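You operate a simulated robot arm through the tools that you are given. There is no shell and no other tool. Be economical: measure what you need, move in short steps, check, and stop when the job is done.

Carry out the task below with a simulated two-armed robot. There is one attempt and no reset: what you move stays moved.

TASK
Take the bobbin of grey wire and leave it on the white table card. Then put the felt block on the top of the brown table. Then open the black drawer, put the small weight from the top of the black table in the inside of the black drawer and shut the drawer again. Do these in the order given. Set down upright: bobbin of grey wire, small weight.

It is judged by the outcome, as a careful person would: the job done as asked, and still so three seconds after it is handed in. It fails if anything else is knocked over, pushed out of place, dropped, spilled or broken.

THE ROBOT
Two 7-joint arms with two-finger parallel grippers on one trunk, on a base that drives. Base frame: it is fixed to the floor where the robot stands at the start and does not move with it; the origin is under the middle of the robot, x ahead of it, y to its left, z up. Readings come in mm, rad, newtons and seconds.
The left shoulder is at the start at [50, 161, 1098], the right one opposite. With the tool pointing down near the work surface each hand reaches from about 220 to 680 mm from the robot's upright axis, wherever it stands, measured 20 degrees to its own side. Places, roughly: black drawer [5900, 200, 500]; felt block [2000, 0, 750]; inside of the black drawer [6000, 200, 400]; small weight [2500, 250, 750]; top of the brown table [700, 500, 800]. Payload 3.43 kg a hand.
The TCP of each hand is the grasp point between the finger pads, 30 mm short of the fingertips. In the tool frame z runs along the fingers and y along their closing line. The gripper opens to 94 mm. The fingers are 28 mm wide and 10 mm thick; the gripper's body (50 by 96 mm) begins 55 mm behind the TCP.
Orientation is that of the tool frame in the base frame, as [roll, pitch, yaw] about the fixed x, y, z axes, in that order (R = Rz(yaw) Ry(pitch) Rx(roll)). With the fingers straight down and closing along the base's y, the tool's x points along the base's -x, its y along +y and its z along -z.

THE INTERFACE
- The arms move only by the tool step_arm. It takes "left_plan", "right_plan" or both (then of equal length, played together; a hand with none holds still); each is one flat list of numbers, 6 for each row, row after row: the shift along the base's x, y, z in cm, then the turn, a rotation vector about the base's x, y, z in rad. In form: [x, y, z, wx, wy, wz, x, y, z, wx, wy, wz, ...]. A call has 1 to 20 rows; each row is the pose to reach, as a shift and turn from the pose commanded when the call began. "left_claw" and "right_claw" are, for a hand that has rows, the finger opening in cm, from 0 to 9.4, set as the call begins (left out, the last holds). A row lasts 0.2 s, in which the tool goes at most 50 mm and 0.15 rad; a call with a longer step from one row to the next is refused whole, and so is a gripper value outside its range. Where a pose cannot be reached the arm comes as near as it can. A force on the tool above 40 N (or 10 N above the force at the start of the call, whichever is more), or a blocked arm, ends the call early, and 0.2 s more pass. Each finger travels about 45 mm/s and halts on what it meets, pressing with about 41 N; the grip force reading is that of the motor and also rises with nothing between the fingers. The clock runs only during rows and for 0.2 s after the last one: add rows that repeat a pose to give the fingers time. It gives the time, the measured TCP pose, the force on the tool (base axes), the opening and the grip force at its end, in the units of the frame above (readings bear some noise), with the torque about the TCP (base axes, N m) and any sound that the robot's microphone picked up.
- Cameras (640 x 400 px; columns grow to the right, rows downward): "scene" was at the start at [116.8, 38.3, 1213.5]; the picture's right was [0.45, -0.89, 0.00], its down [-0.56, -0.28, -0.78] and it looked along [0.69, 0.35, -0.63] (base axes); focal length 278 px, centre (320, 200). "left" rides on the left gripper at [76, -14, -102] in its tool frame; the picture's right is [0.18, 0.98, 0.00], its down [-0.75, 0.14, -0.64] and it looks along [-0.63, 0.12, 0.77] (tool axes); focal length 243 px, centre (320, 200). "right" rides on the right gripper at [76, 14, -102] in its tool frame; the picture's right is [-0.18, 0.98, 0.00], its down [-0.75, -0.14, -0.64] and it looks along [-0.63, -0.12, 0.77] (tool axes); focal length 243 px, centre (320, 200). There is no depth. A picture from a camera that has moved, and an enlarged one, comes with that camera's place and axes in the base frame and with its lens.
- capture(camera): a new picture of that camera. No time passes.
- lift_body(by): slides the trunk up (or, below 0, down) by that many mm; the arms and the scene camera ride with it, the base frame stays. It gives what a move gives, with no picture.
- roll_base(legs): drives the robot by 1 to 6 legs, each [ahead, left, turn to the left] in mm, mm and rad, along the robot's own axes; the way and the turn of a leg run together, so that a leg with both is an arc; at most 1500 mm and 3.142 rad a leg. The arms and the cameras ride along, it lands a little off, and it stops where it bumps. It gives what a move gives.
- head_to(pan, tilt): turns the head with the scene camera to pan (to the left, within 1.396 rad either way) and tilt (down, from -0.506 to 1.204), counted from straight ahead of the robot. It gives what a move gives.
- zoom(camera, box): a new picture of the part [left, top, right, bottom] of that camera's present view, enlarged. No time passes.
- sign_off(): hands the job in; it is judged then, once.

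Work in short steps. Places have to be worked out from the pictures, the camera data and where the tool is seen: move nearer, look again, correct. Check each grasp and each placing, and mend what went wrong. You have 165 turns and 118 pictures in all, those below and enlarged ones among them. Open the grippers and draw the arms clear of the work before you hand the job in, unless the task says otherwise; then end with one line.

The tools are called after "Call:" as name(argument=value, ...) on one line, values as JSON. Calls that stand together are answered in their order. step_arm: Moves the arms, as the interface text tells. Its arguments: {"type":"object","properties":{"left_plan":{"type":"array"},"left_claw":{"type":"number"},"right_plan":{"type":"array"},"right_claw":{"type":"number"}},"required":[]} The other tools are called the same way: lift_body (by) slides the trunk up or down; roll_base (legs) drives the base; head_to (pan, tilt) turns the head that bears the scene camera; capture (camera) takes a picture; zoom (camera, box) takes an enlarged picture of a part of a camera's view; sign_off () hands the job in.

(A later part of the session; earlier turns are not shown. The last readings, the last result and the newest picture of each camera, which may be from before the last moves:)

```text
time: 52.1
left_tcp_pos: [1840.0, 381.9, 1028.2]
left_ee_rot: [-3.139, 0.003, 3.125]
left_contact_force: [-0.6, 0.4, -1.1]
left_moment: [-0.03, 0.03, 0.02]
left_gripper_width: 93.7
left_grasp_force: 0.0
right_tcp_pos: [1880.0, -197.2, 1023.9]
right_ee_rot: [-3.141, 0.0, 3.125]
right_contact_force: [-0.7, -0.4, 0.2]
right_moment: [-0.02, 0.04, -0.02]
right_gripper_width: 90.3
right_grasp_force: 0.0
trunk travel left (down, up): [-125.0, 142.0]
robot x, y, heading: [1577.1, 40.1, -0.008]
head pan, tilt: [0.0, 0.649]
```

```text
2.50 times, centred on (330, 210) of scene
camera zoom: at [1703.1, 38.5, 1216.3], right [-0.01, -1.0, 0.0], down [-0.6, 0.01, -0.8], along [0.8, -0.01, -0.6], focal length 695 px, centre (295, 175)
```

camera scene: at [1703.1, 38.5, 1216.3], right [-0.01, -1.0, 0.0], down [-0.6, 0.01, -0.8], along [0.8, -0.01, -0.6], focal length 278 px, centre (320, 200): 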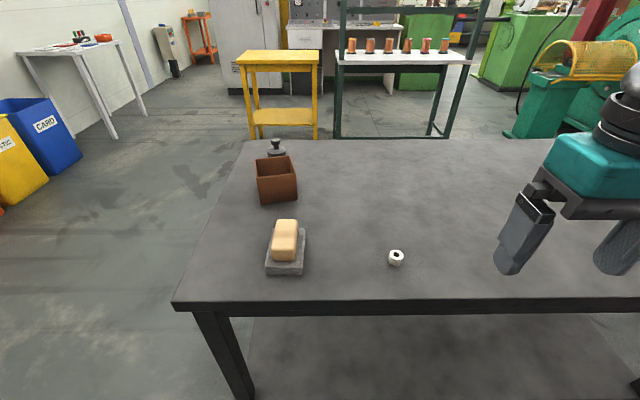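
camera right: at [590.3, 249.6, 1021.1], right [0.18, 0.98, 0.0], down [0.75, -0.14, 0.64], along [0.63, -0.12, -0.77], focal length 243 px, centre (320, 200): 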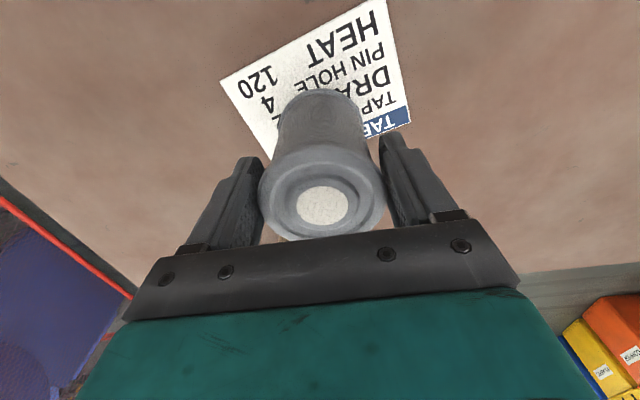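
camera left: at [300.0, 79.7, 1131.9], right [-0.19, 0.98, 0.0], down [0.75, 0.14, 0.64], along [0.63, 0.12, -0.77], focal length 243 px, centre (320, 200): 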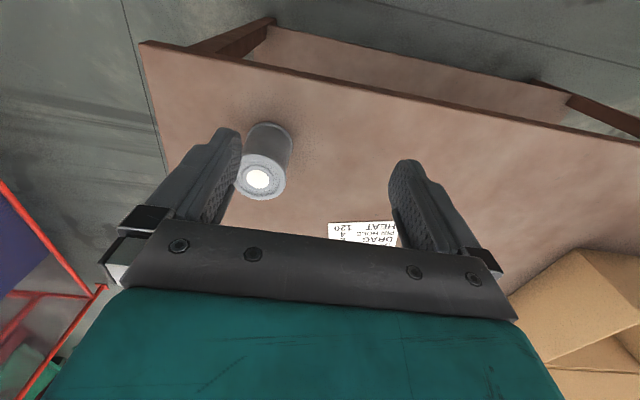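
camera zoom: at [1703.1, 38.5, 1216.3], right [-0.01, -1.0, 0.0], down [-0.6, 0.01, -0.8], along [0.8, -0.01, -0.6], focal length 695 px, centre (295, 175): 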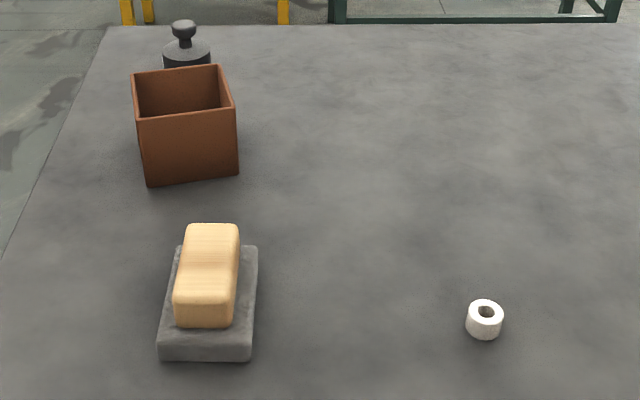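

The felt block is the grey felt with the wooden handle at about (2080, 99), handle ~40 wide, top z ≈ 850; the small weight is the black knobbed one behind the brown box. I slide the base left 200 mm so the right hand gets a good reach, then move over the block.

Call:
roll_base(legs=[[0, 200, 0.01]])

Call:
step_arm(right_plan=[4, 2, 0, 0, 0, 0, 8, 4, 0, 0, 0, 0, 12, 6, 0, 0, 0, 0, 15, 8, -2, 0, 0, 0, 15, 8, -6, 0, 0, 0, 15, 8, -6, 0, 0, 0], right_claw=8.5)

Call:
capture(camera="right")

Call:
capture(camera="scene")

```text
time: 53.7
left_tcp_pos: [1839.6, 584.3, 1029.1]
left_ee_rot: [-3.139, 0.004, 3.134]
left_contact_force: [0.5, 0.7, -1.0]
left_moment: [-0.03, 0.0, 0.0]
left_gripper_width: 93.7
left_grasp_force: 0.1
right_tcp_pos: [1885.3, 4.0, 1026.2]
right_ee_rot: [3.141, -0.001, 3.133]
right_contact_force: [0.5, 0.4, 0.2]
right_moment: [-0.03, -0.01, 0.02]
right_gripper_width: 89.9
right_grasp_force: 0.0
trunk travel left (down, up): [-125.0, 142.0]
robot x, y, heading: [1580.6, 236.4, -0.003]
head pan, tilt: [0.0, 0.649]
```

```text
time: 55.1
left_tcp_pos: [1838.9, 583.9, 1028.0]
left_ee_rot: [-3.141, 0.002, 3.134]
left_contact_force: [0.7, 0.1, -0.5]
left_moment: [-0.01, 0.0, 0.02]
left_gripper_width: 93.8
left_grasp_force: 0.1
right_tcp_pos: [2033.3, 84.3, 965.1]
right_ee_rot: [3.141, 0.001, 3.133]
right_contact_force: [-1.2, -0.1, -0.5]
right_moment: [0.02, -0.04, 0.01]
right_gripper_width: 84.7
right_grasp_force: 0.0
trunk travel left (down, up): [-125.0, 142.0]
robot x, y, heading: [1575.9, 237.5, -0.002]
head pan, tilt: [0.0, 0.649]
```

```text
86 pictures are left
camera right: at [1957.1, 98.5, 1068.8], right [0.19, 0.98, 0.0], down [0.75, -0.15, 0.64], along [0.63, -0.12, -0.77], focal length 243 px, centre (320, 200)
```

right: 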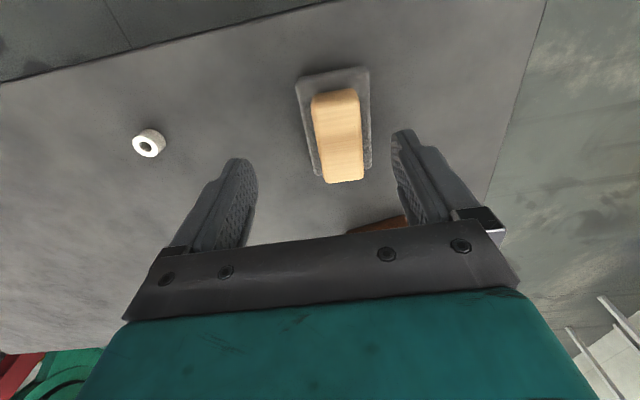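

```text
85 pictures are left
camera scene: at [1704.8, 238.5, 1216.3], right [0.0, -1.0, 0.0], down [-0.6, 0.0, -0.8], along [0.8, 0.0, -0.6], focal length 278 px, centre (320, 200)
```

scene: 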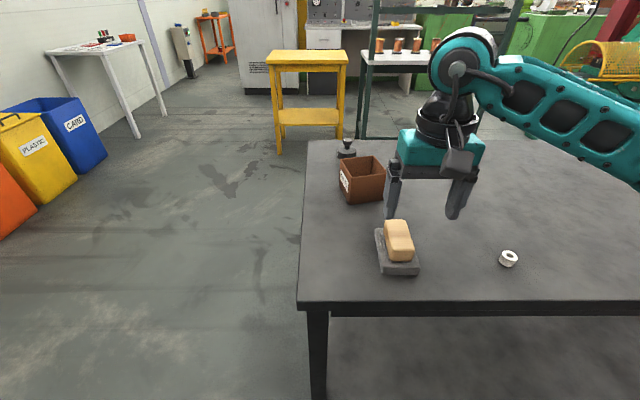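

Handle centre is about (2072, 97), top ≈ 850, aligned with x. I descend so the fingertips flank the handle just above the felt and close on it.

Call:
step_arm(right_plan=[2, 0.7, -2, 0, 0, 0, 3.9, 1.3, -5, 0, 0, 0, 3.9, 1.3, -8, 0, 0, 0, 3.9, 1.3, -9.5, 0, 0, 0, 3.9, 1.3, -10.3, 0, 0, 0, 3.9, 1.3, -10.3, 0, 0, 0])

Call:
capture(camera="right")

Call:
zoom(camera="scene", box=[340, 150, 500, 290])

```text
time: 56.5
left_tcp_pos: [1837.9, 584.1, 1028.8]
left_ee_rot: [-3.141, 0.002, 3.135]
left_contact_force: [-0.3, 0.3, -1.0]
left_moment: [0.01, 0.0, -0.01]
left_gripper_width: 94.1
left_grasp_force: 0.1
right_tcp_pos: [2074.2, 97.5, 859.5]
right_ee_rot: [-3.14, 0.002, 3.132]
right_contact_force: [-0.8, 0.0, 0.0]
right_moment: [-0.03, -0.02, -0.01]
right_gripper_width: 84.9
right_grasp_force: 0.1
trunk travel left (down, up): [-125.0, 142.0]
robot x, y, heading: [1578.8, 240.0, -0.007]
head pan, tilt: [0.0, 0.649]
```

```text
84 pictures are left
camera right: at [1997.6, 112.2, 963.1], right [0.19, 0.98, 0.0], down [0.75, -0.15, 0.64], along [0.63, -0.12, -0.77], focal length 243 px, centre (320, 200)
```

right: 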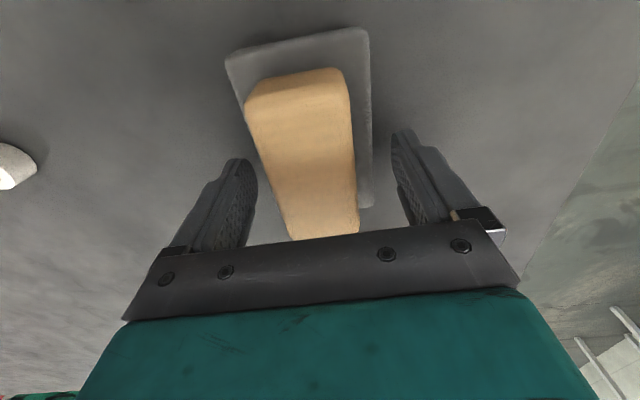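

```text
2.86 times, centred on (420, 220) of scene
camera zoom: at [1704.8, 238.5, 1216.3], right [0.0, -1.0, 0.0], down [-0.6, 0.0, -0.8], along [0.8, 0.0, -0.6], focal length 794 px, centre (34, 143)
```

zoom: 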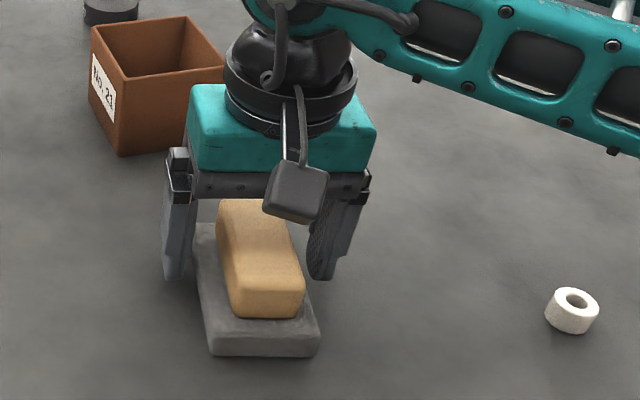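

The fingers straddle the handle, aligned. Close and lift gently.

Call:
step_arm(right_plan=[0, 0, 0, 0, 0, 0, 0, 0, 0, 0, 0, 0, 0, 0, 0, 0, 0, 0, 0, 0, 0, 0, 0, 0, 0, 0, 0, 0, 0, 0], right_claw=2.0)

Call:
step_arm(right_plan=[0, 0, 0.7, 0, 0, 0, 0, 0, 1.5, 0, 0, 0, 0, 0, 3, 0, 0, 0, 0, 0, 5, 0, 0, 0, 0, 0, 8, 0, 0, 0, 0, 0, 10, 0, 0, 0])

Call:
capture(camera="right")

Call:
zoom(camera="scene", box=[320, 100, 500, 270])

```text
time: 57.7
left_tcp_pos: [1839.0, 584.7, 1029.1]
left_ee_rot: [-3.14, 0.002, 3.136]
left_contact_force: [0.6, 0.8, -0.6]
left_moment: [0.02, -0.02, 0.02]
left_gripper_width: 94.1
left_grasp_force: 0.0
right_tcp_pos: [2073.7, 97.3, 860.4]
right_ee_rot: [-3.141, 0.0, 3.133]
right_contact_force: [-0.2, 0.5, -0.1]
right_moment: [0.01, 0.01, 0.03]
right_gripper_width: 63.8
right_grasp_force: 40.9
trunk travel left (down, up): [-125.0, 142.0]
robot x, y, heading: [1574.3, 238.0, -0.003]
head pan, tilt: [0.0, 0.649]
```

```text
time: 59.1
left_tcp_pos: [1838.8, 585.7, 1029.0]
left_ee_rot: [-3.138, 0.005, 3.136]
left_contact_force: [0.4, 0.0, 0.3]
left_moment: [-0.03, -0.01, -0.01]
left_gripper_width: 94.0
left_grasp_force: 0.0
right_tcp_pos: [2072.7, 98.1, 961.9]
right_ee_rot: [3.142, -0.001, 3.133]
right_contact_force: [-0.5, -0.2, -0.4]
right_moment: [0.0, -0.04, 0.03]
right_gripper_width: 63.8
right_grasp_force: 40.6
trunk travel left (down, up): [-125.0, 142.0]
robot x, y, heading: [1577.7, 241.5, -0.004]
head pan, tilt: [0.0, 0.649]
```

```text
82 pictures are left
camera right: at [1996.5, 113.2, 1065.1], right [0.19, 0.98, 0.0], down [0.75, -0.15, 0.64], along [0.63, -0.12, -0.77], focal length 243 px, centre (320, 200)
```

right: 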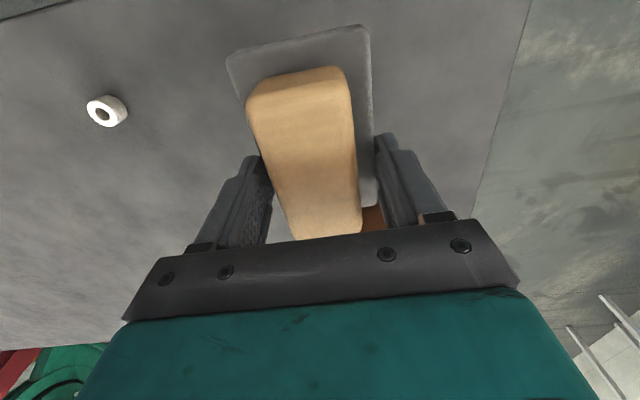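

```text
2.35 times, centred on (410, 185) of scene
camera zoom: at [1704.8, 238.5, 1216.3], right [0.0, -1.0, 0.0], down [-0.6, 0.0, -0.8], along [0.8, 0.0, -0.6], focal length 654 px, centre (108, 235)
```

zoom: 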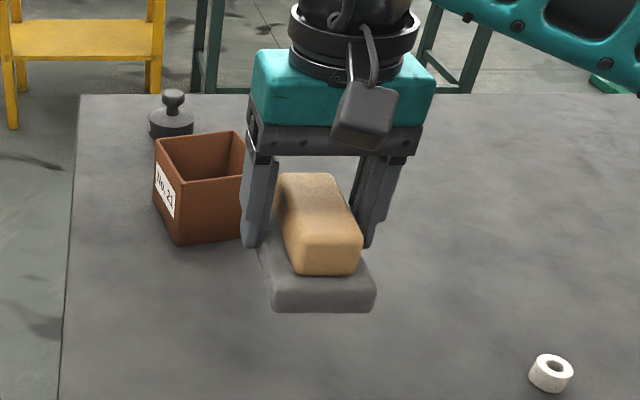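

The block is held (on the felt sides, 64 mm) and lifted cleanly. I tuck the arm in, back up to the middle of the aisle and turn around to face the brown table from its far side.

Call:
step_arm(right_plan=[-2, 0, 1, 0, 0, 0, -5, 0, 3, 0, 0, 0, -9, 0, 5, 0, 0, 0, -13, 0, 7, 0, 0, 0, -16.5, 0, 7, 0, 0, 0])

Call:
roll_base(legs=[[-110, 0, 0], [0, 0, 1.57], [0, 0, 1.5716]])

Call:
capture(camera="scene")

```text
time: 60.3
left_tcp_pos: [1838.1, 583.9, 1027.0]
left_ee_rot: [-3.14, 0.004, 3.134]
left_contact_force: [0.5, -0.4, 1.0]
left_moment: [0.0, 0.01, -0.02]
left_gripper_width: 94.0
left_grasp_force: 0.1
right_tcp_pos: [1906.1, 97.8, 1031.6]
right_ee_rot: [3.141, 0.003, 3.134]
right_contact_force: [0.1, -0.4, -0.8]
right_moment: [-0.01, -0.02, 0.04]
right_gripper_width: 63.9
right_grasp_force: 40.9
trunk travel left (down, up): [-125.0, 142.0]
robot x, y, heading: [1576.9, 241.2, -0.004]
head pan, tilt: [0.0, 0.649]
```

```text
time: 69.3
left_tcp_pos: [1221.4, -116.0, 1028.3]
left_ee_rot: [-3.14, 0.003, 0.033]
left_contact_force: [-0.1, 0.7, 0.7]
left_moment: [0.03, 0.01, 0.04]
left_gripper_width: 94.0
left_grasp_force: 0.0
right_tcp_pos: [1135.4, 367.1, 1031.8]
right_ee_rot: [-3.141, 0.0, 0.032]
right_contact_force: [0.2, 0.4, -1.5]
right_moment: [0.0, 0.04, -0.01]
right_gripper_width: 64.1
right_grasp_force: 41.3
trunk travel left (down, up): [-125.0, 142.0]
robot x, y, heading: [1471.0, 239.5, -3.102]
head pan, tilt: [0.0, 0.649]
```

```text
80 pictures are left
camera scene: at [1343.0, 234.8, 1216.3], right [-0.04, 1.0, 0.0], down [0.6, 0.02, -0.8], along [-0.8, -0.03, -0.6], focal length 278 px, centre (320, 200)
```

scene: 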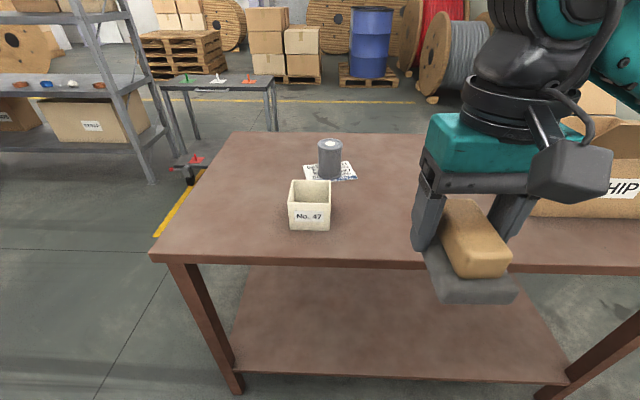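

The brown table's far edge is at about x ≈ 965, with free top between the basket and the carton. I drive ahead 90 mm to place the block near (850, 440).

Call:
roll_base(legs=[[90, 0, -0.04]])

```text
time: 70.4
left_tcp_pos: [1120.1, -108.8, 1029.2]
left_ee_rot: [-3.141, 0.003, -0.005]
left_contact_force: [0.2, 0.5, 0.5]
left_moment: [0.01, -0.01, -0.02]
left_gripper_width: 94.0
left_grasp_force: 0.0
right_tcp_pos: [1050.5, 378.8, 1031.9]
right_ee_rot: [-3.141, 0.0, -0.006]
right_contact_force: [-0.3, 0.1, -0.8]
right_moment: [-0.01, 0.0, 0.03]
right_gripper_width: 64.2
right_grasp_force: 40.8
trunk travel left (down, up): [-125.0, 142.0]
robot x, y, heading: [1379.5, 236.4, 3.135]
head pan, tilt: [0.0, 0.649]
```

Now carry the block over the spot at about 900 height and check.

Call:
step_arm(right_plan=[-4, 1.2, 0, 0, 0, 0, -8, 2.4, 0, 0, 0, 0, -12, 3.6, -2, 0, 0, 0, -16, 4.8, -5, 0, 0, 0, -20, 6, -8, 0, 0, 0, -20, 6, -12, 0, 0, 0, -20, 6, -12, 0, 0, 0])

Call:
capture(camera="scene")

```text
refused: row 4 steps farther than a row can; nothing moved
```

```text
79 pictures are left
camera scene: at [1253.7, 238.3, 1216.2], right [0.0, 1.0, 0.0], down [0.61, 0.0, -0.8], along [-0.8, 0.0, -0.61], focal length 278 px, centre (320, 200)
```

scene: 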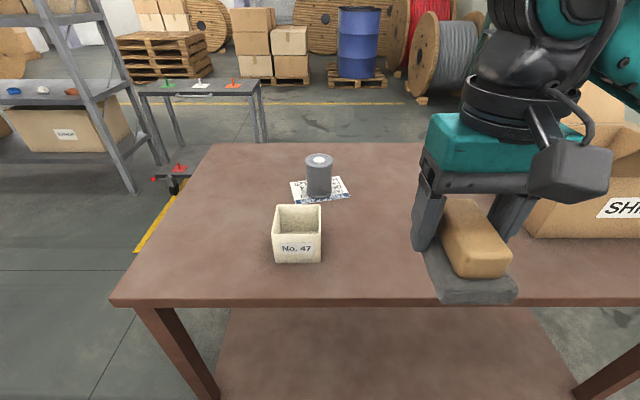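

One step was too long; I redo it with shorter steps.

Call:
step_arm(right_plan=[-4, 1, 0, 0, 0, 0, -8, 2, 0, 0, 0, 0, -12, 3, -1, 0, 0, 0, -15, 4, -3, 0, 0, 0, -18, 4.5, -5, 0, 0, 0, -20, 5, -8, 0, 0, 0, -20, 5, -12, 0, 0, 0, -20, 5, -12, 0, 0, 0])

Call:
capture(camera="scene")

```text
time: 72.2
left_tcp_pos: [1120.4, -107.5, 1029.3]
left_ee_rot: [-3.14, 0.002, -0.006]
left_contact_force: [0.0, -0.7, 0.3]
left_moment: [-0.03, -0.02, 0.0]
left_gripper_width: 93.8
left_grasp_force: 0.1
right_tcp_pos: [850.7, 429.1, 909.5]
right_ee_rot: [3.14, -0.001, -0.009]
right_contact_force: [-0.9, 0.2, -0.5]
right_moment: [-0.01, 0.01, 0.0]
right_gripper_width: 64.1
right_grasp_force: 41.2
trunk travel left (down, up): [-125.0, 142.0]
robot x, y, heading: [1380.0, 238.6, 3.137]
head pan, tilt: [0.0, 0.649]
```

```text
78 pictures are left
camera scene: at [1254.3, 238.3, 1216.3], right [0.0, 1.0, 0.0], down [0.6, 0.0, -0.8], along [-0.8, 0.0, -0.6], focal length 278 px, centre (320, 200)
```

scene: 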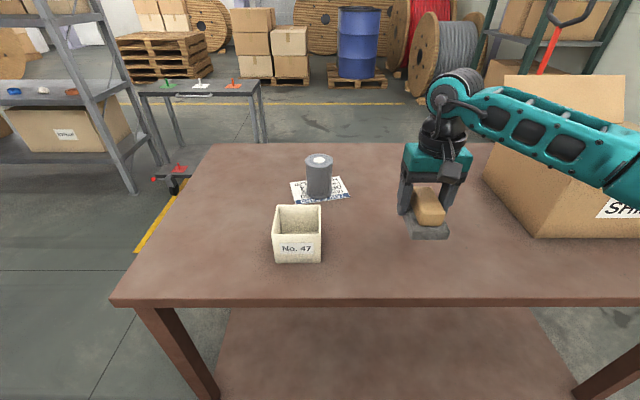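

The spot is clear. I lower slowly until contact (expected near TCP z ≈ 857).

Call:
step_arm(right_plan=[0, 0, -1.5, 0, 0, 0, 0, 0, -3, 0, 0, 0, 0, 0, -4, 0, 0, 0, 0, 0, -4.6, 0, 0, 0, 0, 0, -4.9, 0, 0, 0, 0, 0, -5.1, 0, 0, 0])

Call:
zoom(camera="scene", box=[360, 130, 500, 270])

```text
time: 73.6
left_tcp_pos: [1120.6, -106.9, 1029.5]
left_ee_rot: [-3.139, 0.004, -0.007]
left_contact_force: [0.0, 0.4, 0.0]
left_moment: [-0.01, 0.03, 0.0]
left_gripper_width: 94.0
left_grasp_force: 0.0
right_tcp_pos: [850.6, 428.1, 861.4]
right_ee_rot: [3.141, 0.001, -0.007]
right_contact_force: [-0.3, -0.4, -1.6]
right_moment: [-0.03, 0.0, 0.01]
right_gripper_width: 64.0
right_grasp_force: 41.3
trunk travel left (down, up): [-125.0, 142.0]
robot x, y, heading: [1379.5, 240.5, 3.137]
head pan, tilt: [0.0, 0.649]
```

```text
2.86 times, centred on (430, 200) of scene
camera zoom: at [1254.3, 238.3, 1216.3], right [0.0, 1.0, 0.0], down [0.6, 0.0, -0.8], along [-0.8, 0.0, -0.6], focal length 794 px, centre (6, 200)
```

zoom: 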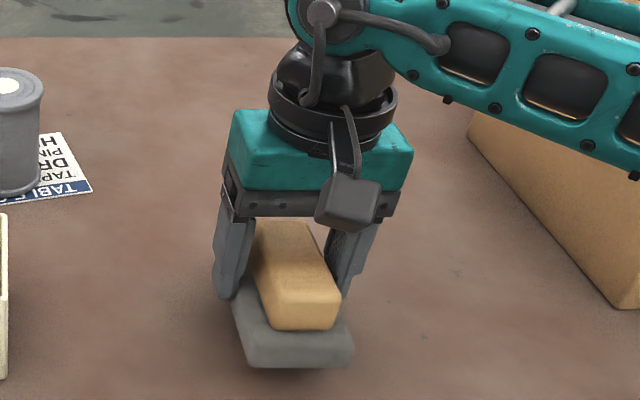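

Not yet touching; I continue in 1–2 mm steps.

Call:
step_arm(right_plan=[0, 0, -0.2, 0, 0, 0, 0, 0, -0.4, 0, 0, 0, 0, 0, -0.6, 0, 0, 0, 0, 0, -0.7, 0, 0, 0])

```text
time: 74.6
left_tcp_pos: [1120.3, -107.9, 1029.4]
left_ee_rot: [-3.14, 0.003, -0.006]
left_contact_force: [-1.0, -0.6, 0.1]
left_moment: [-0.01, 0.03, 0.04]
left_gripper_width: 93.9
left_grasp_force: 0.0
right_tcp_pos: [851.5, 429.8, 854.7]
right_ee_rot: [3.141, 0.001, -0.008]
right_contact_force: [-0.5, -0.3, -0.9]
right_moment: [0.01, -0.03, -0.03]
right_gripper_width: 63.8
right_grasp_force: 40.5
trunk travel left (down, up): [-125.0, 142.0]
robot x, y, heading: [1382.1, 241.3, 3.141]
head pan, tilt: [0.0, 0.649]
```

Call:
step_arm(right_plan=[0, 0, -0.15, 0, 0, 0, 0, 0, -0.3, 0, 0, 0, 0, 0, -0.45, 0, 0, 0, 0, 0, -0.6, 0, 0, 0])

Call:
zoom(camera="scene", box=[360, 130, 500, 270])

```text
time: 75.6
left_tcp_pos: [1121.0, -106.8, 1028.1]
left_ee_rot: [-3.14, 0.003, -0.005]
left_contact_force: [0.1, -0.6, -0.4]
left_moment: [0.0, 0.01, -0.04]
left_gripper_width: 93.9
left_grasp_force: 0.2
right_tcp_pos: [851.0, 429.0, 848.2]
right_ee_rot: [3.141, 0.0, -0.007]
right_contact_force: [-0.1, -0.1, -0.7]
right_moment: [0.03, -0.03, 0.0]
right_gripper_width: 64.0
right_grasp_force: 41.2
trunk travel left (down, up): [-125.0, 142.0]
robot x, y, heading: [1381.0, 239.2, 3.138]
head pan, tilt: [0.0, 0.649]
```

```text
2.86 times, centred on (430, 200) of scene
camera zoom: at [1254.3, 238.3, 1216.3], right [0.0, 1.0, 0.0], down [0.6, 0.0, -0.8], along [-0.8, 0.0, -0.6], focal length 794 px, centre (6, 200)
```

zoom: 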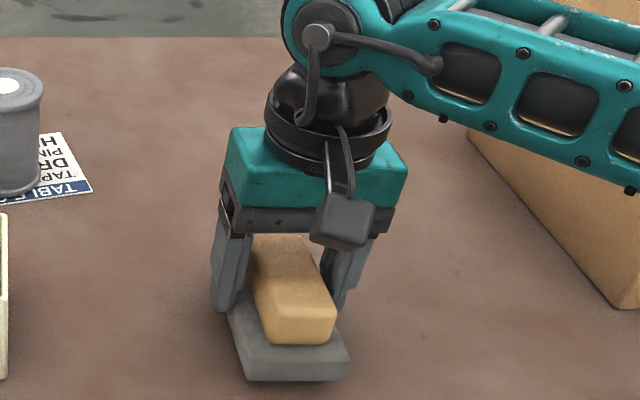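

Call:
step_arm(right_plan=[0, 0, -0.15, 0, 0, 0, 0, 0, -0.3, 0, 0, 0, 0, 0, -0.45, 0, 0, 0, 0, 0, -0.6, 0, 0, 0, 0, 0, -0.75, 0, 0, 0, 0, 0, -0.9, 0, 0, 0])

Call:
zoom(camera="scene", box=[360, 130, 500, 270])

```text
time: 77.0
left_tcp_pos: [1120.8, -108.2, 1027.7]
left_ee_rot: [-3.14, 0.003, -0.006]
left_contact_force: [-0.7, -0.2, 0.1]
left_moment: [0.03, -0.02, 0.01]
left_gripper_width: 93.8
left_grasp_force: 0.1
right_tcp_pos: [851.1, 428.3, 840.1]
right_ee_rot: [-3.141, 0.001, -0.006]
right_contact_force: [0.6, 0.1, -1.5]
right_moment: [0.0, 0.0, -0.03]
right_gripper_width: 64.1
right_grasp_force: 41.0
trunk travel left (down, up): [-125.0, 142.0]
robot x, y, heading: [1382.3, 236.3, 3.139]
head pan, tilt: [0.0, 0.649]
```

```text
2.86 times, centred on (430, 200) of scene
camera zoom: at [1254.3, 238.3, 1216.3], right [0.0, 1.0, 0.0], down [0.6, 0.0, -0.8], along [-0.8, 0.0, -0.6], focal length 794 px, centre (6, 200)
```

zoom: 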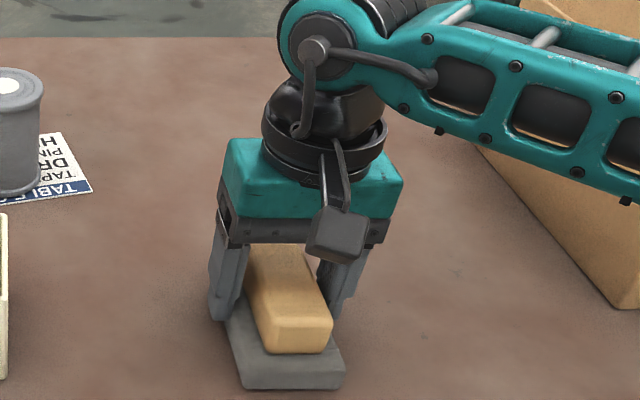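

Call:
step_arm(right_plan=[0, 0, -0.1, 0, 0, 0, 0, 0, -0.2, 0, 0, 0, 0, 0, -0.3, 0, 0, 0, 0, 0, -0.4, 0, 0, 0, 0, 0, -0.5, 0, 0, 0, 0, 0, -0.6, 0, 0, 0])

Call:
zoom(camera="scene", box=[360, 130, 500, 270])

```text
time: 78.4
left_tcp_pos: [1124.5, -107.4, 1030.0]
left_ee_rot: [-3.14, 0.007, -0.005]
left_contact_force: [0.6, 0.2, 0.0]
left_moment: [0.01, 0.01, 0.01]
left_gripper_width: 94.0
left_grasp_force: 0.0
right_tcp_pos: [851.1, 428.7, 839.4]
right_ee_rot: [-3.141, 0.012, -0.01]
right_contact_force: [2.3, 6.2, 36.2]
right_moment: [0.47, -0.87, 0.11]
right_gripper_width: 63.9
right_grasp_force: 40.9
trunk travel left (down, up): [-125.0, 142.0]
robot x, y, heading: [1381.7, 238.7, 3.141]
head pan, tilt: [0.0, 0.649]
```

```text
2.86 times, centred on (430, 200) of scene
camera zoom: at [1257.4, 237.8, 1217.0], right [0.0, 1.0, 0.0], down [0.6, 0.0, -0.8], along [-0.8, 0.0, -0.6], focal length 794 px, centre (6, 200)
```

zoom: 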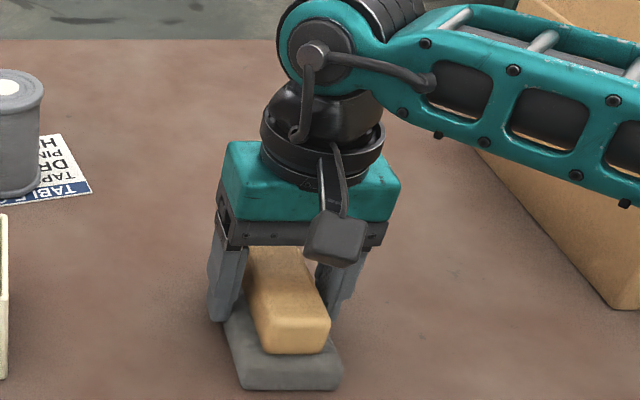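

Contact: the block is down at TCP 839. I ease the pressure, open and rise.

Call:
step_arm(right_plan=[0, 0, 0.3, 0, 0, 0, 0, 0, 0.5, 0, 0, 0])

Call:
step_arm(right_plan=[0, 0, 0, 0, 0, 0, 0, 0, 0, 0, 0, 0, 0, 0, 0, 0, 0, 0, 0, 0, 3, 0, 0, 0, 0, 0, 7, 0, 0, 0, 0, 0, 11, 0, 0, 0, 0, 0, 15, 0, 0, 0], right_claw=9.0)

Call:
capture(camera="scene")

```text
time: 79.0
left_tcp_pos: [1120.9, -108.5, 1027.6]
left_ee_rot: [-3.138, 0.002, -0.006]
left_contact_force: [-0.3, 0.2, 0.0]
left_moment: [0.02, 0.02, 0.03]
left_gripper_width: 93.9
left_grasp_force: 0.1
right_tcp_pos: [852.0, 428.7, 839.2]
right_ee_rot: [3.138, 0.004, -0.007]
right_contact_force: [-4.8, 0.4, 15.9]
right_moment: [0.11, 0.84, -0.03]
right_gripper_width: 63.8
right_grasp_force: 41.1
trunk travel left (down, up): [-125.0, 142.0]
robot x, y, heading: [1382.1, 240.1, 3.145]
head pan, tilt: [0.0, 0.649]
```

```text
time: 80.6
left_tcp_pos: [1121.2, -107.5, 1028.2]
left_ee_rot: [-3.14, 0.005, -0.005]
left_contact_force: [0.3, 0.0, 0.2]
left_moment: [0.03, 0.0, 0.03]
left_gripper_width: 93.9
left_grasp_force: 0.0
right_tcp_pos: [853.0, 426.7, 988.4]
right_ee_rot: [-3.142, -0.001, -0.007]
right_contact_force: [0.1, -0.4, 0.3]
right_moment: [0.02, 0.03, 0.02]
right_gripper_width: 90.1
right_grasp_force: 0.0
trunk travel left (down, up): [-125.0, 142.0]
robot x, y, heading: [1379.7, 235.8, 3.136]
head pan, tilt: [0.0, 0.649]
```

```text
73 pictures are left
camera scene: at [1254.5, 238.1, 1216.3], right [0.0, 1.0, 0.0], down [0.6, 0.0, -0.8], along [-0.8, 0.0, -0.6], focal length 278 px, centre (320, 200)
```

scene: 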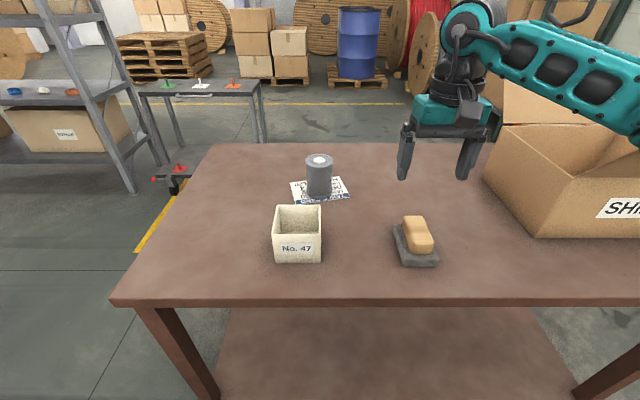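

The felt block sits flat on the brown table. I zoom on the area where the base was blocked, to see that nothing was disturbed.

Call:
zoom(camera="scene", box=[100, 60, 280, 220])

```text
2.50 times, centred on (190, 140) of scene
camera zoom: at [1254.5, 238.1, 1216.3], right [0.0, 1.0, 0.0], down [0.6, 0.0, -0.8], along [-0.8, 0.0, -0.6], focal length 695 px, centre (645, 350)
```

zoom: 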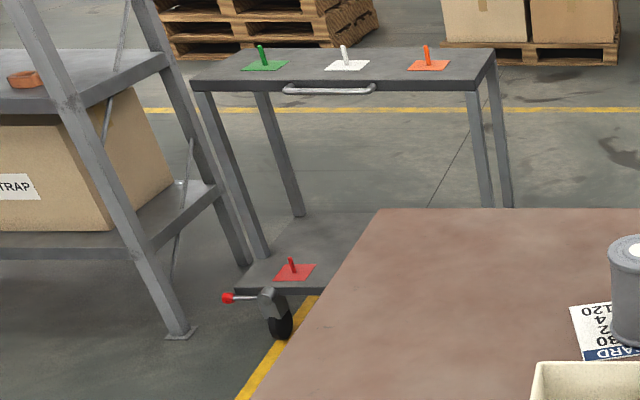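

Only a cart stands there, nothing disturbed. I retract the arm, then drive to the left end of the black table, facing it along −y, to reach the weight at about (2444, 157).

Call:
step_arm(right_plan=[4, -1, 1, 0, 0, 0, 8, -2, 2, 0, 0, 0, 12, -3, 3, 0, 0, 0, 16, -4, 4, 0, 0, 0, 20, -5, 4, 0, 0, 0])

Call:
roll_base(legs=[[-90, 0, 0], [0, 0, 1.571], [-470, 0, 0], [0, 970, 0]])

Call:
capture(camera="scene")

```text
time: 81.8
left_tcp_pos: [1121.4, -107.9, 1027.9]
left_ee_rot: [-3.14, 0.003, -0.005]
left_contact_force: [0.4, 0.3, 0.0]
left_moment: [0.01, -0.02, -0.01]
left_gripper_width: 94.4
left_grasp_force: 0.1
right_tcp_pos: [1054.2, 377.4, 1028.8]
right_ee_rot: [-3.141, 0.0, -0.006]
right_contact_force: [0.5, -0.4, -0.8]
right_moment: [-0.01, 0.01, 0.01]
right_gripper_width: 90.0
right_grasp_force: 0.1
trunk travel left (down, up): [-125.0, 142.0]
robot x, y, heading: [1378.6, 242.5, 3.139]
head pan, tilt: [0.0, 0.649]
```

```text
time: 93.7
left_tcp_pos: [2781.3, 442.1, 1027.6]
left_ee_rot: [-3.139, 0.004, 1.564]
left_contact_force: [0.5, 0.6, -0.3]
left_moment: [-0.02, -0.02, 0.03]
left_gripper_width: 94.0
left_grasp_force: 0.1
right_tcp_pos: [2295.0, 375.4, 1028.0]
right_ee_rot: [3.141, -0.001, 1.561]
right_contact_force: [-0.4, 0.2, -1.1]
right_moment: [-0.02, -0.02, 0.02]
right_gripper_width: 90.0
right_grasp_force: 0.0
trunk travel left (down, up): [-125.0, 142.0]
robot x, y, heading: [2433.7, 703.9, -1.579]
head pan, tilt: [0.0, 0.649]
```

```text
71 pictures are left
camera scene: at [2435.3, 576.9, 1216.3], right [-1.0, 0.0, 0.0], down [0.0, 0.6, -0.8], along [0.0, -0.8, -0.6], focal length 278 px, centre (320, 200)
```

scene: 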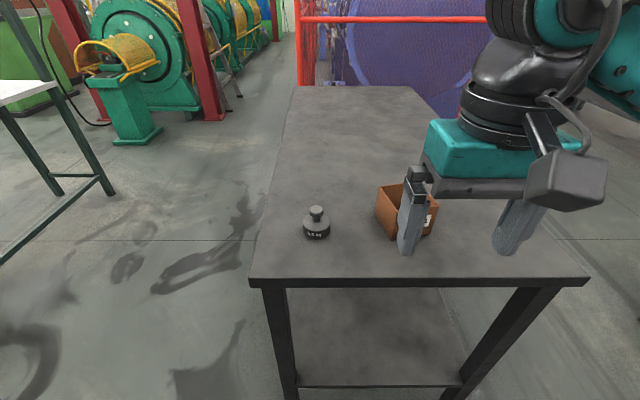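

Call:
zoom(camera="scene", box=[260, 170, 440, 290])

```text
3.33 times, centred on (350, 230) of scene
camera zoom: at [2435.3, 576.9, 1216.3], right [-1.0, 0.0, 0.0], down [0.0, 0.6, -0.8], along [0.0, -0.8, -0.6], focal length 926 px, centre (220, 100)
```

zoom: 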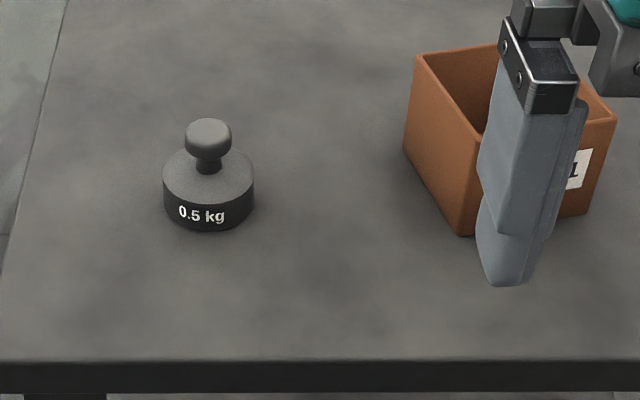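

The 0.5 kg weight stands at (2443, 157), knob about 27 wide with its middle near z ≈ 873. I shift the base 140 mm to its left for a good right-arm reach and approach above the weight.

Call:
roll_base(legs=[[0, 140, 0.005]])

Call:
step_arm(right_plan=[0, -4, 0, 0, 0, 0, 0, -8, 0, 0, 0, 0, 0, -12, -1, 0, 0, 0, 0, -15.5, -3, 0, 0, 0, 0, -17, -6, 0, 0, 0, 0, -17, -6, 0, 0, 0], right_claw=8)

Call:
capture(camera="right")

Call:
zoom(camera="scene", box=[300, 130, 480, 290])

```text
time: 95.0
left_tcp_pos: [2921.9, 443.6, 1028.0]
left_ee_rot: [-3.141, 0.004, 1.567]
left_contact_force: [-0.6, 0.0, 0.0]
left_moment: [-0.02, 0.01, 0.01]
left_gripper_width: 94.2
left_grasp_force: 0.1
right_tcp_pos: [2437.8, 374.8, 1029.3]
right_ee_rot: [3.141, 0.0, 1.569]
right_contact_force: [0.3, 0.0, 0.7]
right_moment: [-0.01, 0.02, -0.04]
right_gripper_width: 90.2
right_grasp_force: 0.0
trunk travel left (down, up): [-125.0, 142.0]
robot x, y, heading: [2575.4, 706.8, -1.573]
head pan, tilt: [0.0, 0.649]
```

```text
time: 96.5
left_tcp_pos: [2922.9, 442.5, 1028.7]
left_ee_rot: [-3.141, 0.003, 1.567]
left_contact_force: [0.3, -0.1, -0.9]
left_moment: [-0.01, -0.03, 0.04]
left_gripper_width: 94.1
left_grasp_force: 0.1
right_tcp_pos: [2440.2, 207.5, 967.1]
right_ee_rot: [-3.14, 0.001, 1.567]
right_contact_force: [0.2, -0.2, 0.0]
right_moment: [0.01, 0.02, -0.04]
right_gripper_width: 79.9
right_grasp_force: 0.1
trunk travel left (down, up): [-125.0, 142.0]
robot x, y, heading: [2576.1, 700.6, -1.572]
head pan, tilt: [0.0, 0.649]
```

```text
69 pictures are left
camera right: at [2454.9, 282.0, 1070.3], right [0.98, -0.19, 0.0], down [-0.14, -0.75, 0.64], along [-0.12, -0.63, -0.77], focal length 243 px, centre (320, 200)
```

right: 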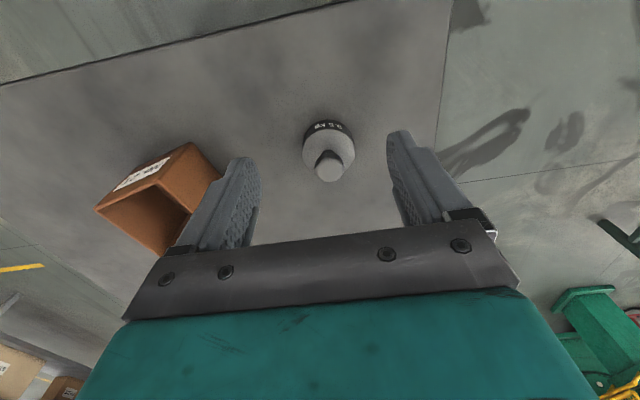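

```text
2.50 times, centred on (390, 210) of scene
camera zoom: at [2576.5, 576.6, 1216.3], right [-1.0, 0.0, 0.0], down [0.0, 0.6, -0.8], along [0.0, -0.8, -0.6], focal length 695 px, centre (145, 175)
```

zoom: 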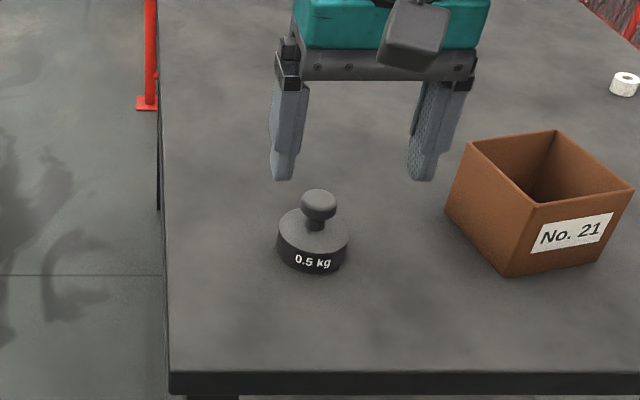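

Knob confirmed at (2440, 158). I descend to TCP z ≈ 878 around the knob and close.

Call:
step_arm(right_plan=[0, -2.5, -1, 0, 0, 0, 0.1, -4.9, -3, 0, 0, 0, 0.1, -4.9, -6, 0, 0, 0, 0.1, -4.9, -8, 0, 0, 0, 0.1, -4.9, -8.9, 0, 0, 0, 0.1, -4.9, -8.9, 0, 0, 0])

Call:
capture(camera="right")

Call:
zoom(camera="scene", box=[330, 150, 450, 250])

```text
time: 97.8
left_tcp_pos: [2923.2, 444.6, 1029.1]
left_ee_rot: [-3.139, 0.005, 1.567]
left_contact_force: [0.3, -0.1, 0.3]
left_moment: [-0.02, 0.0, 0.04]
left_gripper_width: 94.4
left_grasp_force: 0.1
right_tcp_pos: [2438.9, 156.8, 877.8]
right_ee_rot: [3.141, -0.001, 1.565]
right_contact_force: [0.2, -0.5, 0.5]
right_moment: [0.01, -0.01, 0.02]
right_gripper_width: 80.0
right_grasp_force: 0.0
trunk travel left (down, up): [-125.0, 142.0]
robot x, y, heading: [2574.7, 700.0, -1.569]
head pan, tilt: [0.0, 0.649]
```

```text
67 pictures are left
camera right: at [2453.9, 232.7, 982.2], right [0.98, -0.19, 0.0], down [-0.14, -0.75, 0.64], along [-0.12, -0.63, -0.77], focal length 243 px, centre (320, 200)
```

right: 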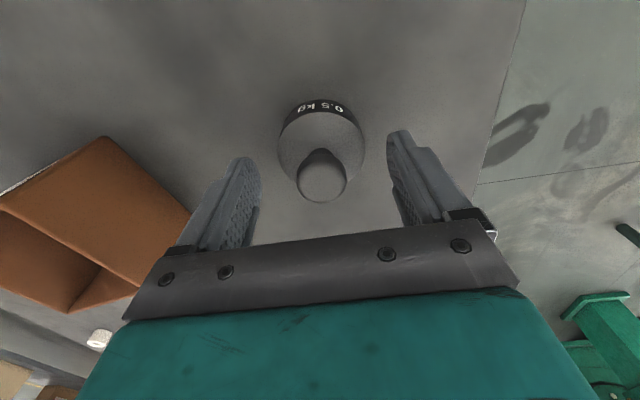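

```text
4.00 times, centred on (390, 200) of scene
camera zoom: at [2576.5, 576.6, 1216.3], right [-1.0, 0.0, 0.0], down [0.0, 0.6, -0.8], along [0.0, -0.8, -0.6], focal length 1111 px, centre (40, 200)
```

zoom: 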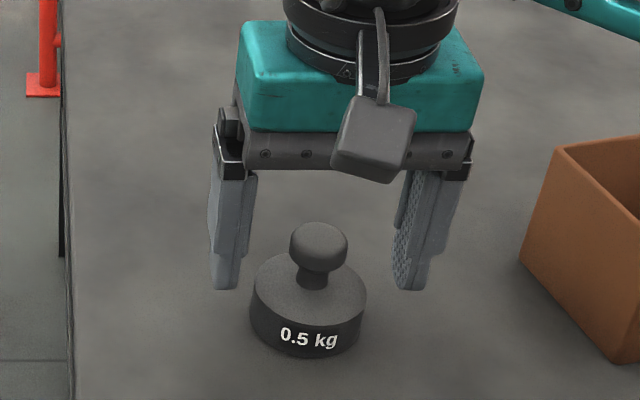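

The knob is centred between the fingers in height and position. Close and lift gently.

Call:
step_arm(right_plan=[0, 0, 0, 0, 0, 0, 0, 0, 0, 0, 0, 0, 0, 0, 0, 0, 0, 0, 0, 0, 0, 0, 0, 0, 0, 0, 0, 0, 0, 0, 0, 0, 0, 0, 0, 0, 0, 0, 0, 0, 0, 0], right_claw=1.2)

Call:
step_arm(right_plan=[0, 0, 0.5, 0, 0, 0, 0, 0, 1, 0, 0, 0, 0, 0, 2, 0, 0, 0, 0, 0, 4, 0, 0, 0, 0, 0, 7, 0, 0, 0, 0, 0, 10, 0, 0, 0])

Call:
zoom(camera="scene", box=[310, 110, 490, 250])

```text
time: 99.5
left_tcp_pos: [2923.3, 443.5, 1028.0]
left_ee_rot: [-3.14, 0.004, 1.569]
left_contact_force: [0.4, -0.4, 0.2]
left_moment: [0.0, 0.02, 0.02]
left_gripper_width: 94.1
left_grasp_force: 0.2
right_tcp_pos: [2440.2, 155.9, 878.3]
right_ee_rot: [-3.14, -0.001, 1.568]
right_contact_force: [0.8, 0.1, 0.0]
right_moment: [-0.04, 0.04, 0.03]
right_gripper_width: 27.3
right_grasp_force: 41.2
trunk travel left (down, up): [-125.0, 142.0]
robot x, y, heading: [2577.6, 700.2, -1.571]
head pan, tilt: [0.0, 0.649]
```

```text
time: 100.8
left_tcp_pos: [2923.0, 442.5, 1028.8]
left_ee_rot: [-3.14, 0.002, 1.567]
left_contact_force: [0.2, 0.3, 0.1]
left_moment: [0.01, -0.01, -0.01]
left_gripper_width: 94.3
left_grasp_force: 0.2
right_tcp_pos: [2437.1, 156.7, 979.1]
right_ee_rot: [3.141, 0.001, 1.566]
right_contact_force: [-0.6, 0.0, -3.8]
right_moment: [0.02, 0.0, -0.01]
right_gripper_width: 27.2
right_grasp_force: 41.4
trunk travel left (down, up): [-125.0, 142.0]
robot x, y, heading: [2575.1, 703.1, -1.57]
head pan, tilt: [0.0, 0.649]
```

```text
2.86 times, centred on (400, 180) of scene
camera zoom: at [2576.5, 576.3, 1216.3], right [-1.0, 0.0, 0.0], down [0.0, 0.6, -0.8], along [0.0, -0.8, -0.6], focal length 794 px, centre (91, 257)
```

zoom: 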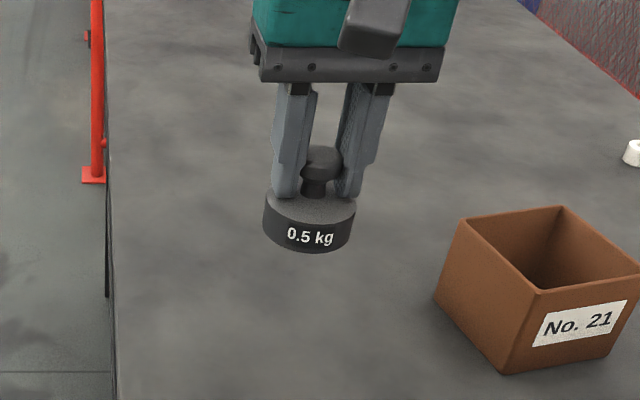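

Held upright (27 mm, weight ≈4–5 N). I retract, back off a little, turn to face +x and look for the black drawer.

Call:
step_arm(right_plan=[0, 4, 1, 0, 0, 0, 0, 8, 2, 0, 0, 0, 0, 12, 3, 0, 0, 0, 0, 16, 4, 0, 0, 0, 0, 20, 4, 0, 0, 0, 0, 22, 4, 0, 0, 0])

Call:
roll_base(legs=[[-120, 0, 0], [0, 0, 1.571]])

Call:
head_to(pan=-0.15, tilt=0.3)

Call:
capture(camera="scene")

```text
time: 102.2
left_tcp_pos: [2922.5, 443.4, 1029.4]
left_ee_rot: [-3.142, 0.004, 1.566]
left_contact_force: [0.2, -0.1, 0.3]
left_moment: [0.02, -0.05, 0.0]
left_gripper_width: 93.6
left_grasp_force: 0.0
right_tcp_pos: [2440.4, 376.8, 1017.9]
right_ee_rot: [-3.141, 0.0, 1.565]
right_contact_force: [1.4, -0.1, -5.2]
right_moment: [0.0, -0.01, 0.0]
right_gripper_width: 26.9
right_grasp_force: 41.0
trunk travel left (down, up): [-125.0, 142.0]
robot x, y, heading: [2579.2, 702.5, -1.572]
head pan, tilt: [0.0, 0.649]
```

```text
time: 107.3
left_tcp_pos: [2835.1, 1170.4, 1028.1]
left_ee_rot: [-3.141, 0.004, -3.141]
left_contact_force: [0.8, 0.2, -0.5]
left_moment: [-0.02, 0.02, 0.02]
left_gripper_width: 94.1
left_grasp_force: 0.0
right_tcp_pos: [2904.3, 690.5, 1018.5]
right_ee_rot: [-3.141, -0.001, -3.139]
right_contact_force: [0.6, 0.8, -4.4]
right_moment: [-0.01, -0.02, 0.01]
right_gripper_width: 27.2
right_grasp_force: 40.6
trunk travel left (down, up): [-125.0, 142.0]
robot x, y, heading: [2578.2, 823.0, 0.001]
head pan, tilt: [0.0, 0.649]
```

```text
time: 108.2
left_tcp_pos: [2835.0, 1173.9, 1028.1]
left_ee_rot: [-3.14, 0.004, -3.141]
left_contact_force: [0.0, 0.7, 0.6]
left_moment: [0.04, 0.01, 0.0]
left_gripper_width: 93.8
left_grasp_force: 0.1
right_tcp_pos: [2903.8, 690.6, 1020.0]
right_ee_rot: [3.141, 0.0, 3.14]
right_contact_force: [0.1, 0.1, -5.1]
right_moment: [0.02, 0.02, 0.04]
right_gripper_width: 27.2
right_grasp_force: 41.1
trunk travel left (down, up): [-125.0, 142.0]
robot x, y, heading: [2577.7, 826.8, 0.008]
head pan, tilt: [-0.15, 0.3]
```

```text
64 pictures are left
camera scene: at [2709.3, 812.2, 1248.0], right [-0.14, -0.99, 0.0], down [-0.29, 0.04, -0.95], along [0.94, -0.14, -0.3], focal length 278 px, centre (320, 200)
```

scene: 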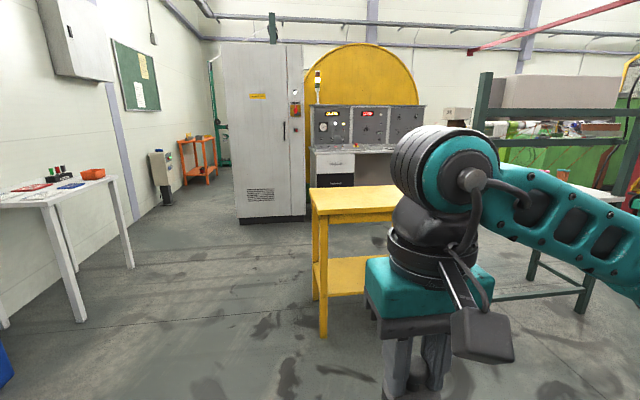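

Call:
zoom(camera="scene", box=[280, 80, 440, 200])

```text
3.33 times, centred on (360, 140) of scene
camera zoom: at [2709.3, 812.2, 1248.0], right [-0.14, -0.99, 0.0], down [-0.29, 0.04, -0.95], along [0.94, -0.14, -0.3], focal length 926 px, centre (187, 400)
```

zoom: 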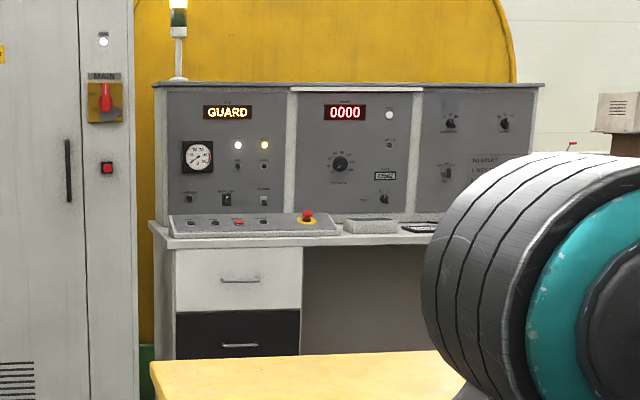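

The black drawer is the lower drawer of the white console desk, bar handle near (5870, 150, 430). I drive around the left of the yellow stool and stop in front of the desk at x ≈ 5050.

Call:
roll_base(legs=[[0, 280, 0], [1500, 0, 0], [970, 0, 0]])

Call:
head_to(pan=-0.7, tilt=0.5)

Call:
capture(camera="scene")

```text
time: 121.6
left_tcp_pos: [5269.4, 1460.4, 1028.1]
left_ee_rot: [-3.14, 0.002, 3.14]
left_contact_force: [0.7, 0.2, 0.0]
left_moment: [0.02, 0.01, 0.0]
left_gripper_width: 94.1
left_grasp_force: 0.0
right_tcp_pos: [5337.6, 978.7, 1020.0]
right_ee_rot: [3.14, 0.0, 3.137]
right_contact_force: [0.1, 0.3, -5.1]
right_moment: [-0.01, 0.01, 0.03]
right_gripper_width: 27.0
right_grasp_force: 41.0
trunk travel left (down, up): [-125.0, 142.0]
robot x, y, heading: [5010.7, 1114.0, 0.003]
head pan, tilt: [-0.15, 0.3]
```

```text
time: 122.6
left_tcp_pos: [5269.7, 1460.7, 1027.9]
left_ee_rot: [-3.139, 0.004, 3.142]
left_contact_force: [0.2, -0.1, -0.2]
left_moment: [-0.03, 0.0, 0.01]
left_gripper_width: 94.2
left_grasp_force: 0.0
right_tcp_pos: [5337.3, 979.8, 1019.5]
right_ee_rot: [3.141, 0.002, 3.138]
right_contact_force: [0.2, -0.4, -4.9]
right_moment: [0.02, -0.03, -0.01]
right_gripper_width: 26.9
right_grasp_force: 41.0
trunk travel left (down, up): [-125.0, 142.0]
robot x, y, heading: [5007.4, 1115.6, 0.002]
head pan, tilt: [-0.7, 0.499]
```

```text
62 pictures are left
camera scene: at [5120.7, 1057.1, 1229.7], right [-0.64, -0.77, 0.0], down [-0.37, 0.31, -0.88], along [0.67, -0.56, -0.48], focal length 278 px, centre (320, 200)
```

scene: 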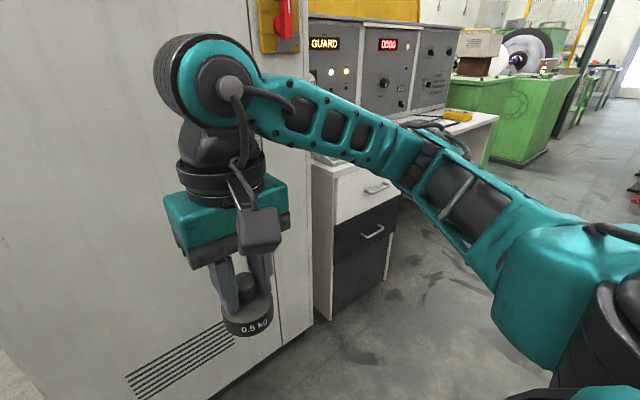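

The desk front is at about x ≈ 5800 and the path to the right is open. I slide right to y ≈ 0 and look at the drawer front.

Call:
roll_base(legs=[[0, -1110, 0]])

Call:
head_to(pan=0.15, tilt=0.65)

Call:
capture(camera="scene")

```text
time: 128.3
left_tcp_pos: [5271.2, 346.6, 1029.4]
left_ee_rot: [-3.141, 0.005, -3.14]
left_contact_force: [0.2, 0.8, -0.4]
left_moment: [-0.01, 0.0, -0.04]
left_gripper_width: 94.1
left_grasp_force: 0.0
right_tcp_pos: [5342.6, -136.3, 1019.8]
right_ee_rot: [3.142, 0.0, -3.14]
right_contact_force: [-1.2, 0.6, -5.0]
right_moment: [-0.03, -0.02, -0.03]
right_gripper_width: 26.8
right_grasp_force: 40.7
trunk travel left (down, up): [-125.0, 142.0]
robot x, y, heading: [5013.3, -1.2, 0.005]
head pan, tilt: [-0.7, 0.499]
```

```text
time: 129.5
left_tcp_pos: [5271.5, 345.9, 1028.4]
left_ee_rot: [-3.141, 0.004, -3.141]
left_contact_force: [0.0, 0.1, -0.2]
left_moment: [-0.02, -0.01, 0.02]
left_gripper_width: 94.1
left_grasp_force: 0.1
right_tcp_pos: [5341.1, -135.3, 1018.3]
right_ee_rot: [3.141, 0.0, -3.14]
right_contact_force: [-0.4, 0.5, -4.7]
right_moment: [-0.01, -0.02, 0.02]
right_gripper_width: 27.0
right_grasp_force: 41.9
trunk travel left (down, up): [-125.0, 142.0]
robot x, y, heading: [5013.3, -2.5, 0.009]
head pan, tilt: [0.15, 0.649]
```

```text
61 pictures are left
camera scene: at [5140.3, 12.9, 1216.3], right [0.15, -0.99, 0.0], down [-0.6, -0.09, -0.8], along [0.79, 0.12, -0.6], focal length 278 px, centre (320, 200)
```

scene: 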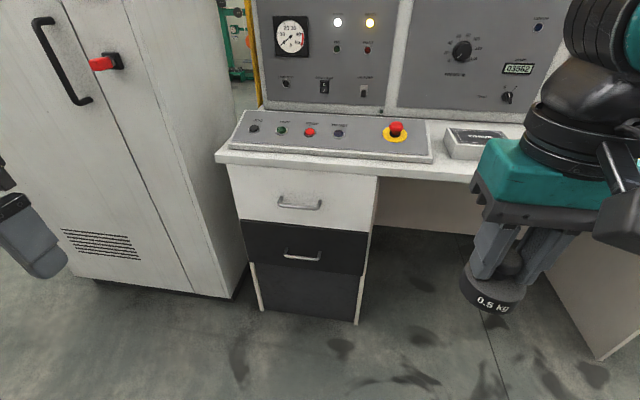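

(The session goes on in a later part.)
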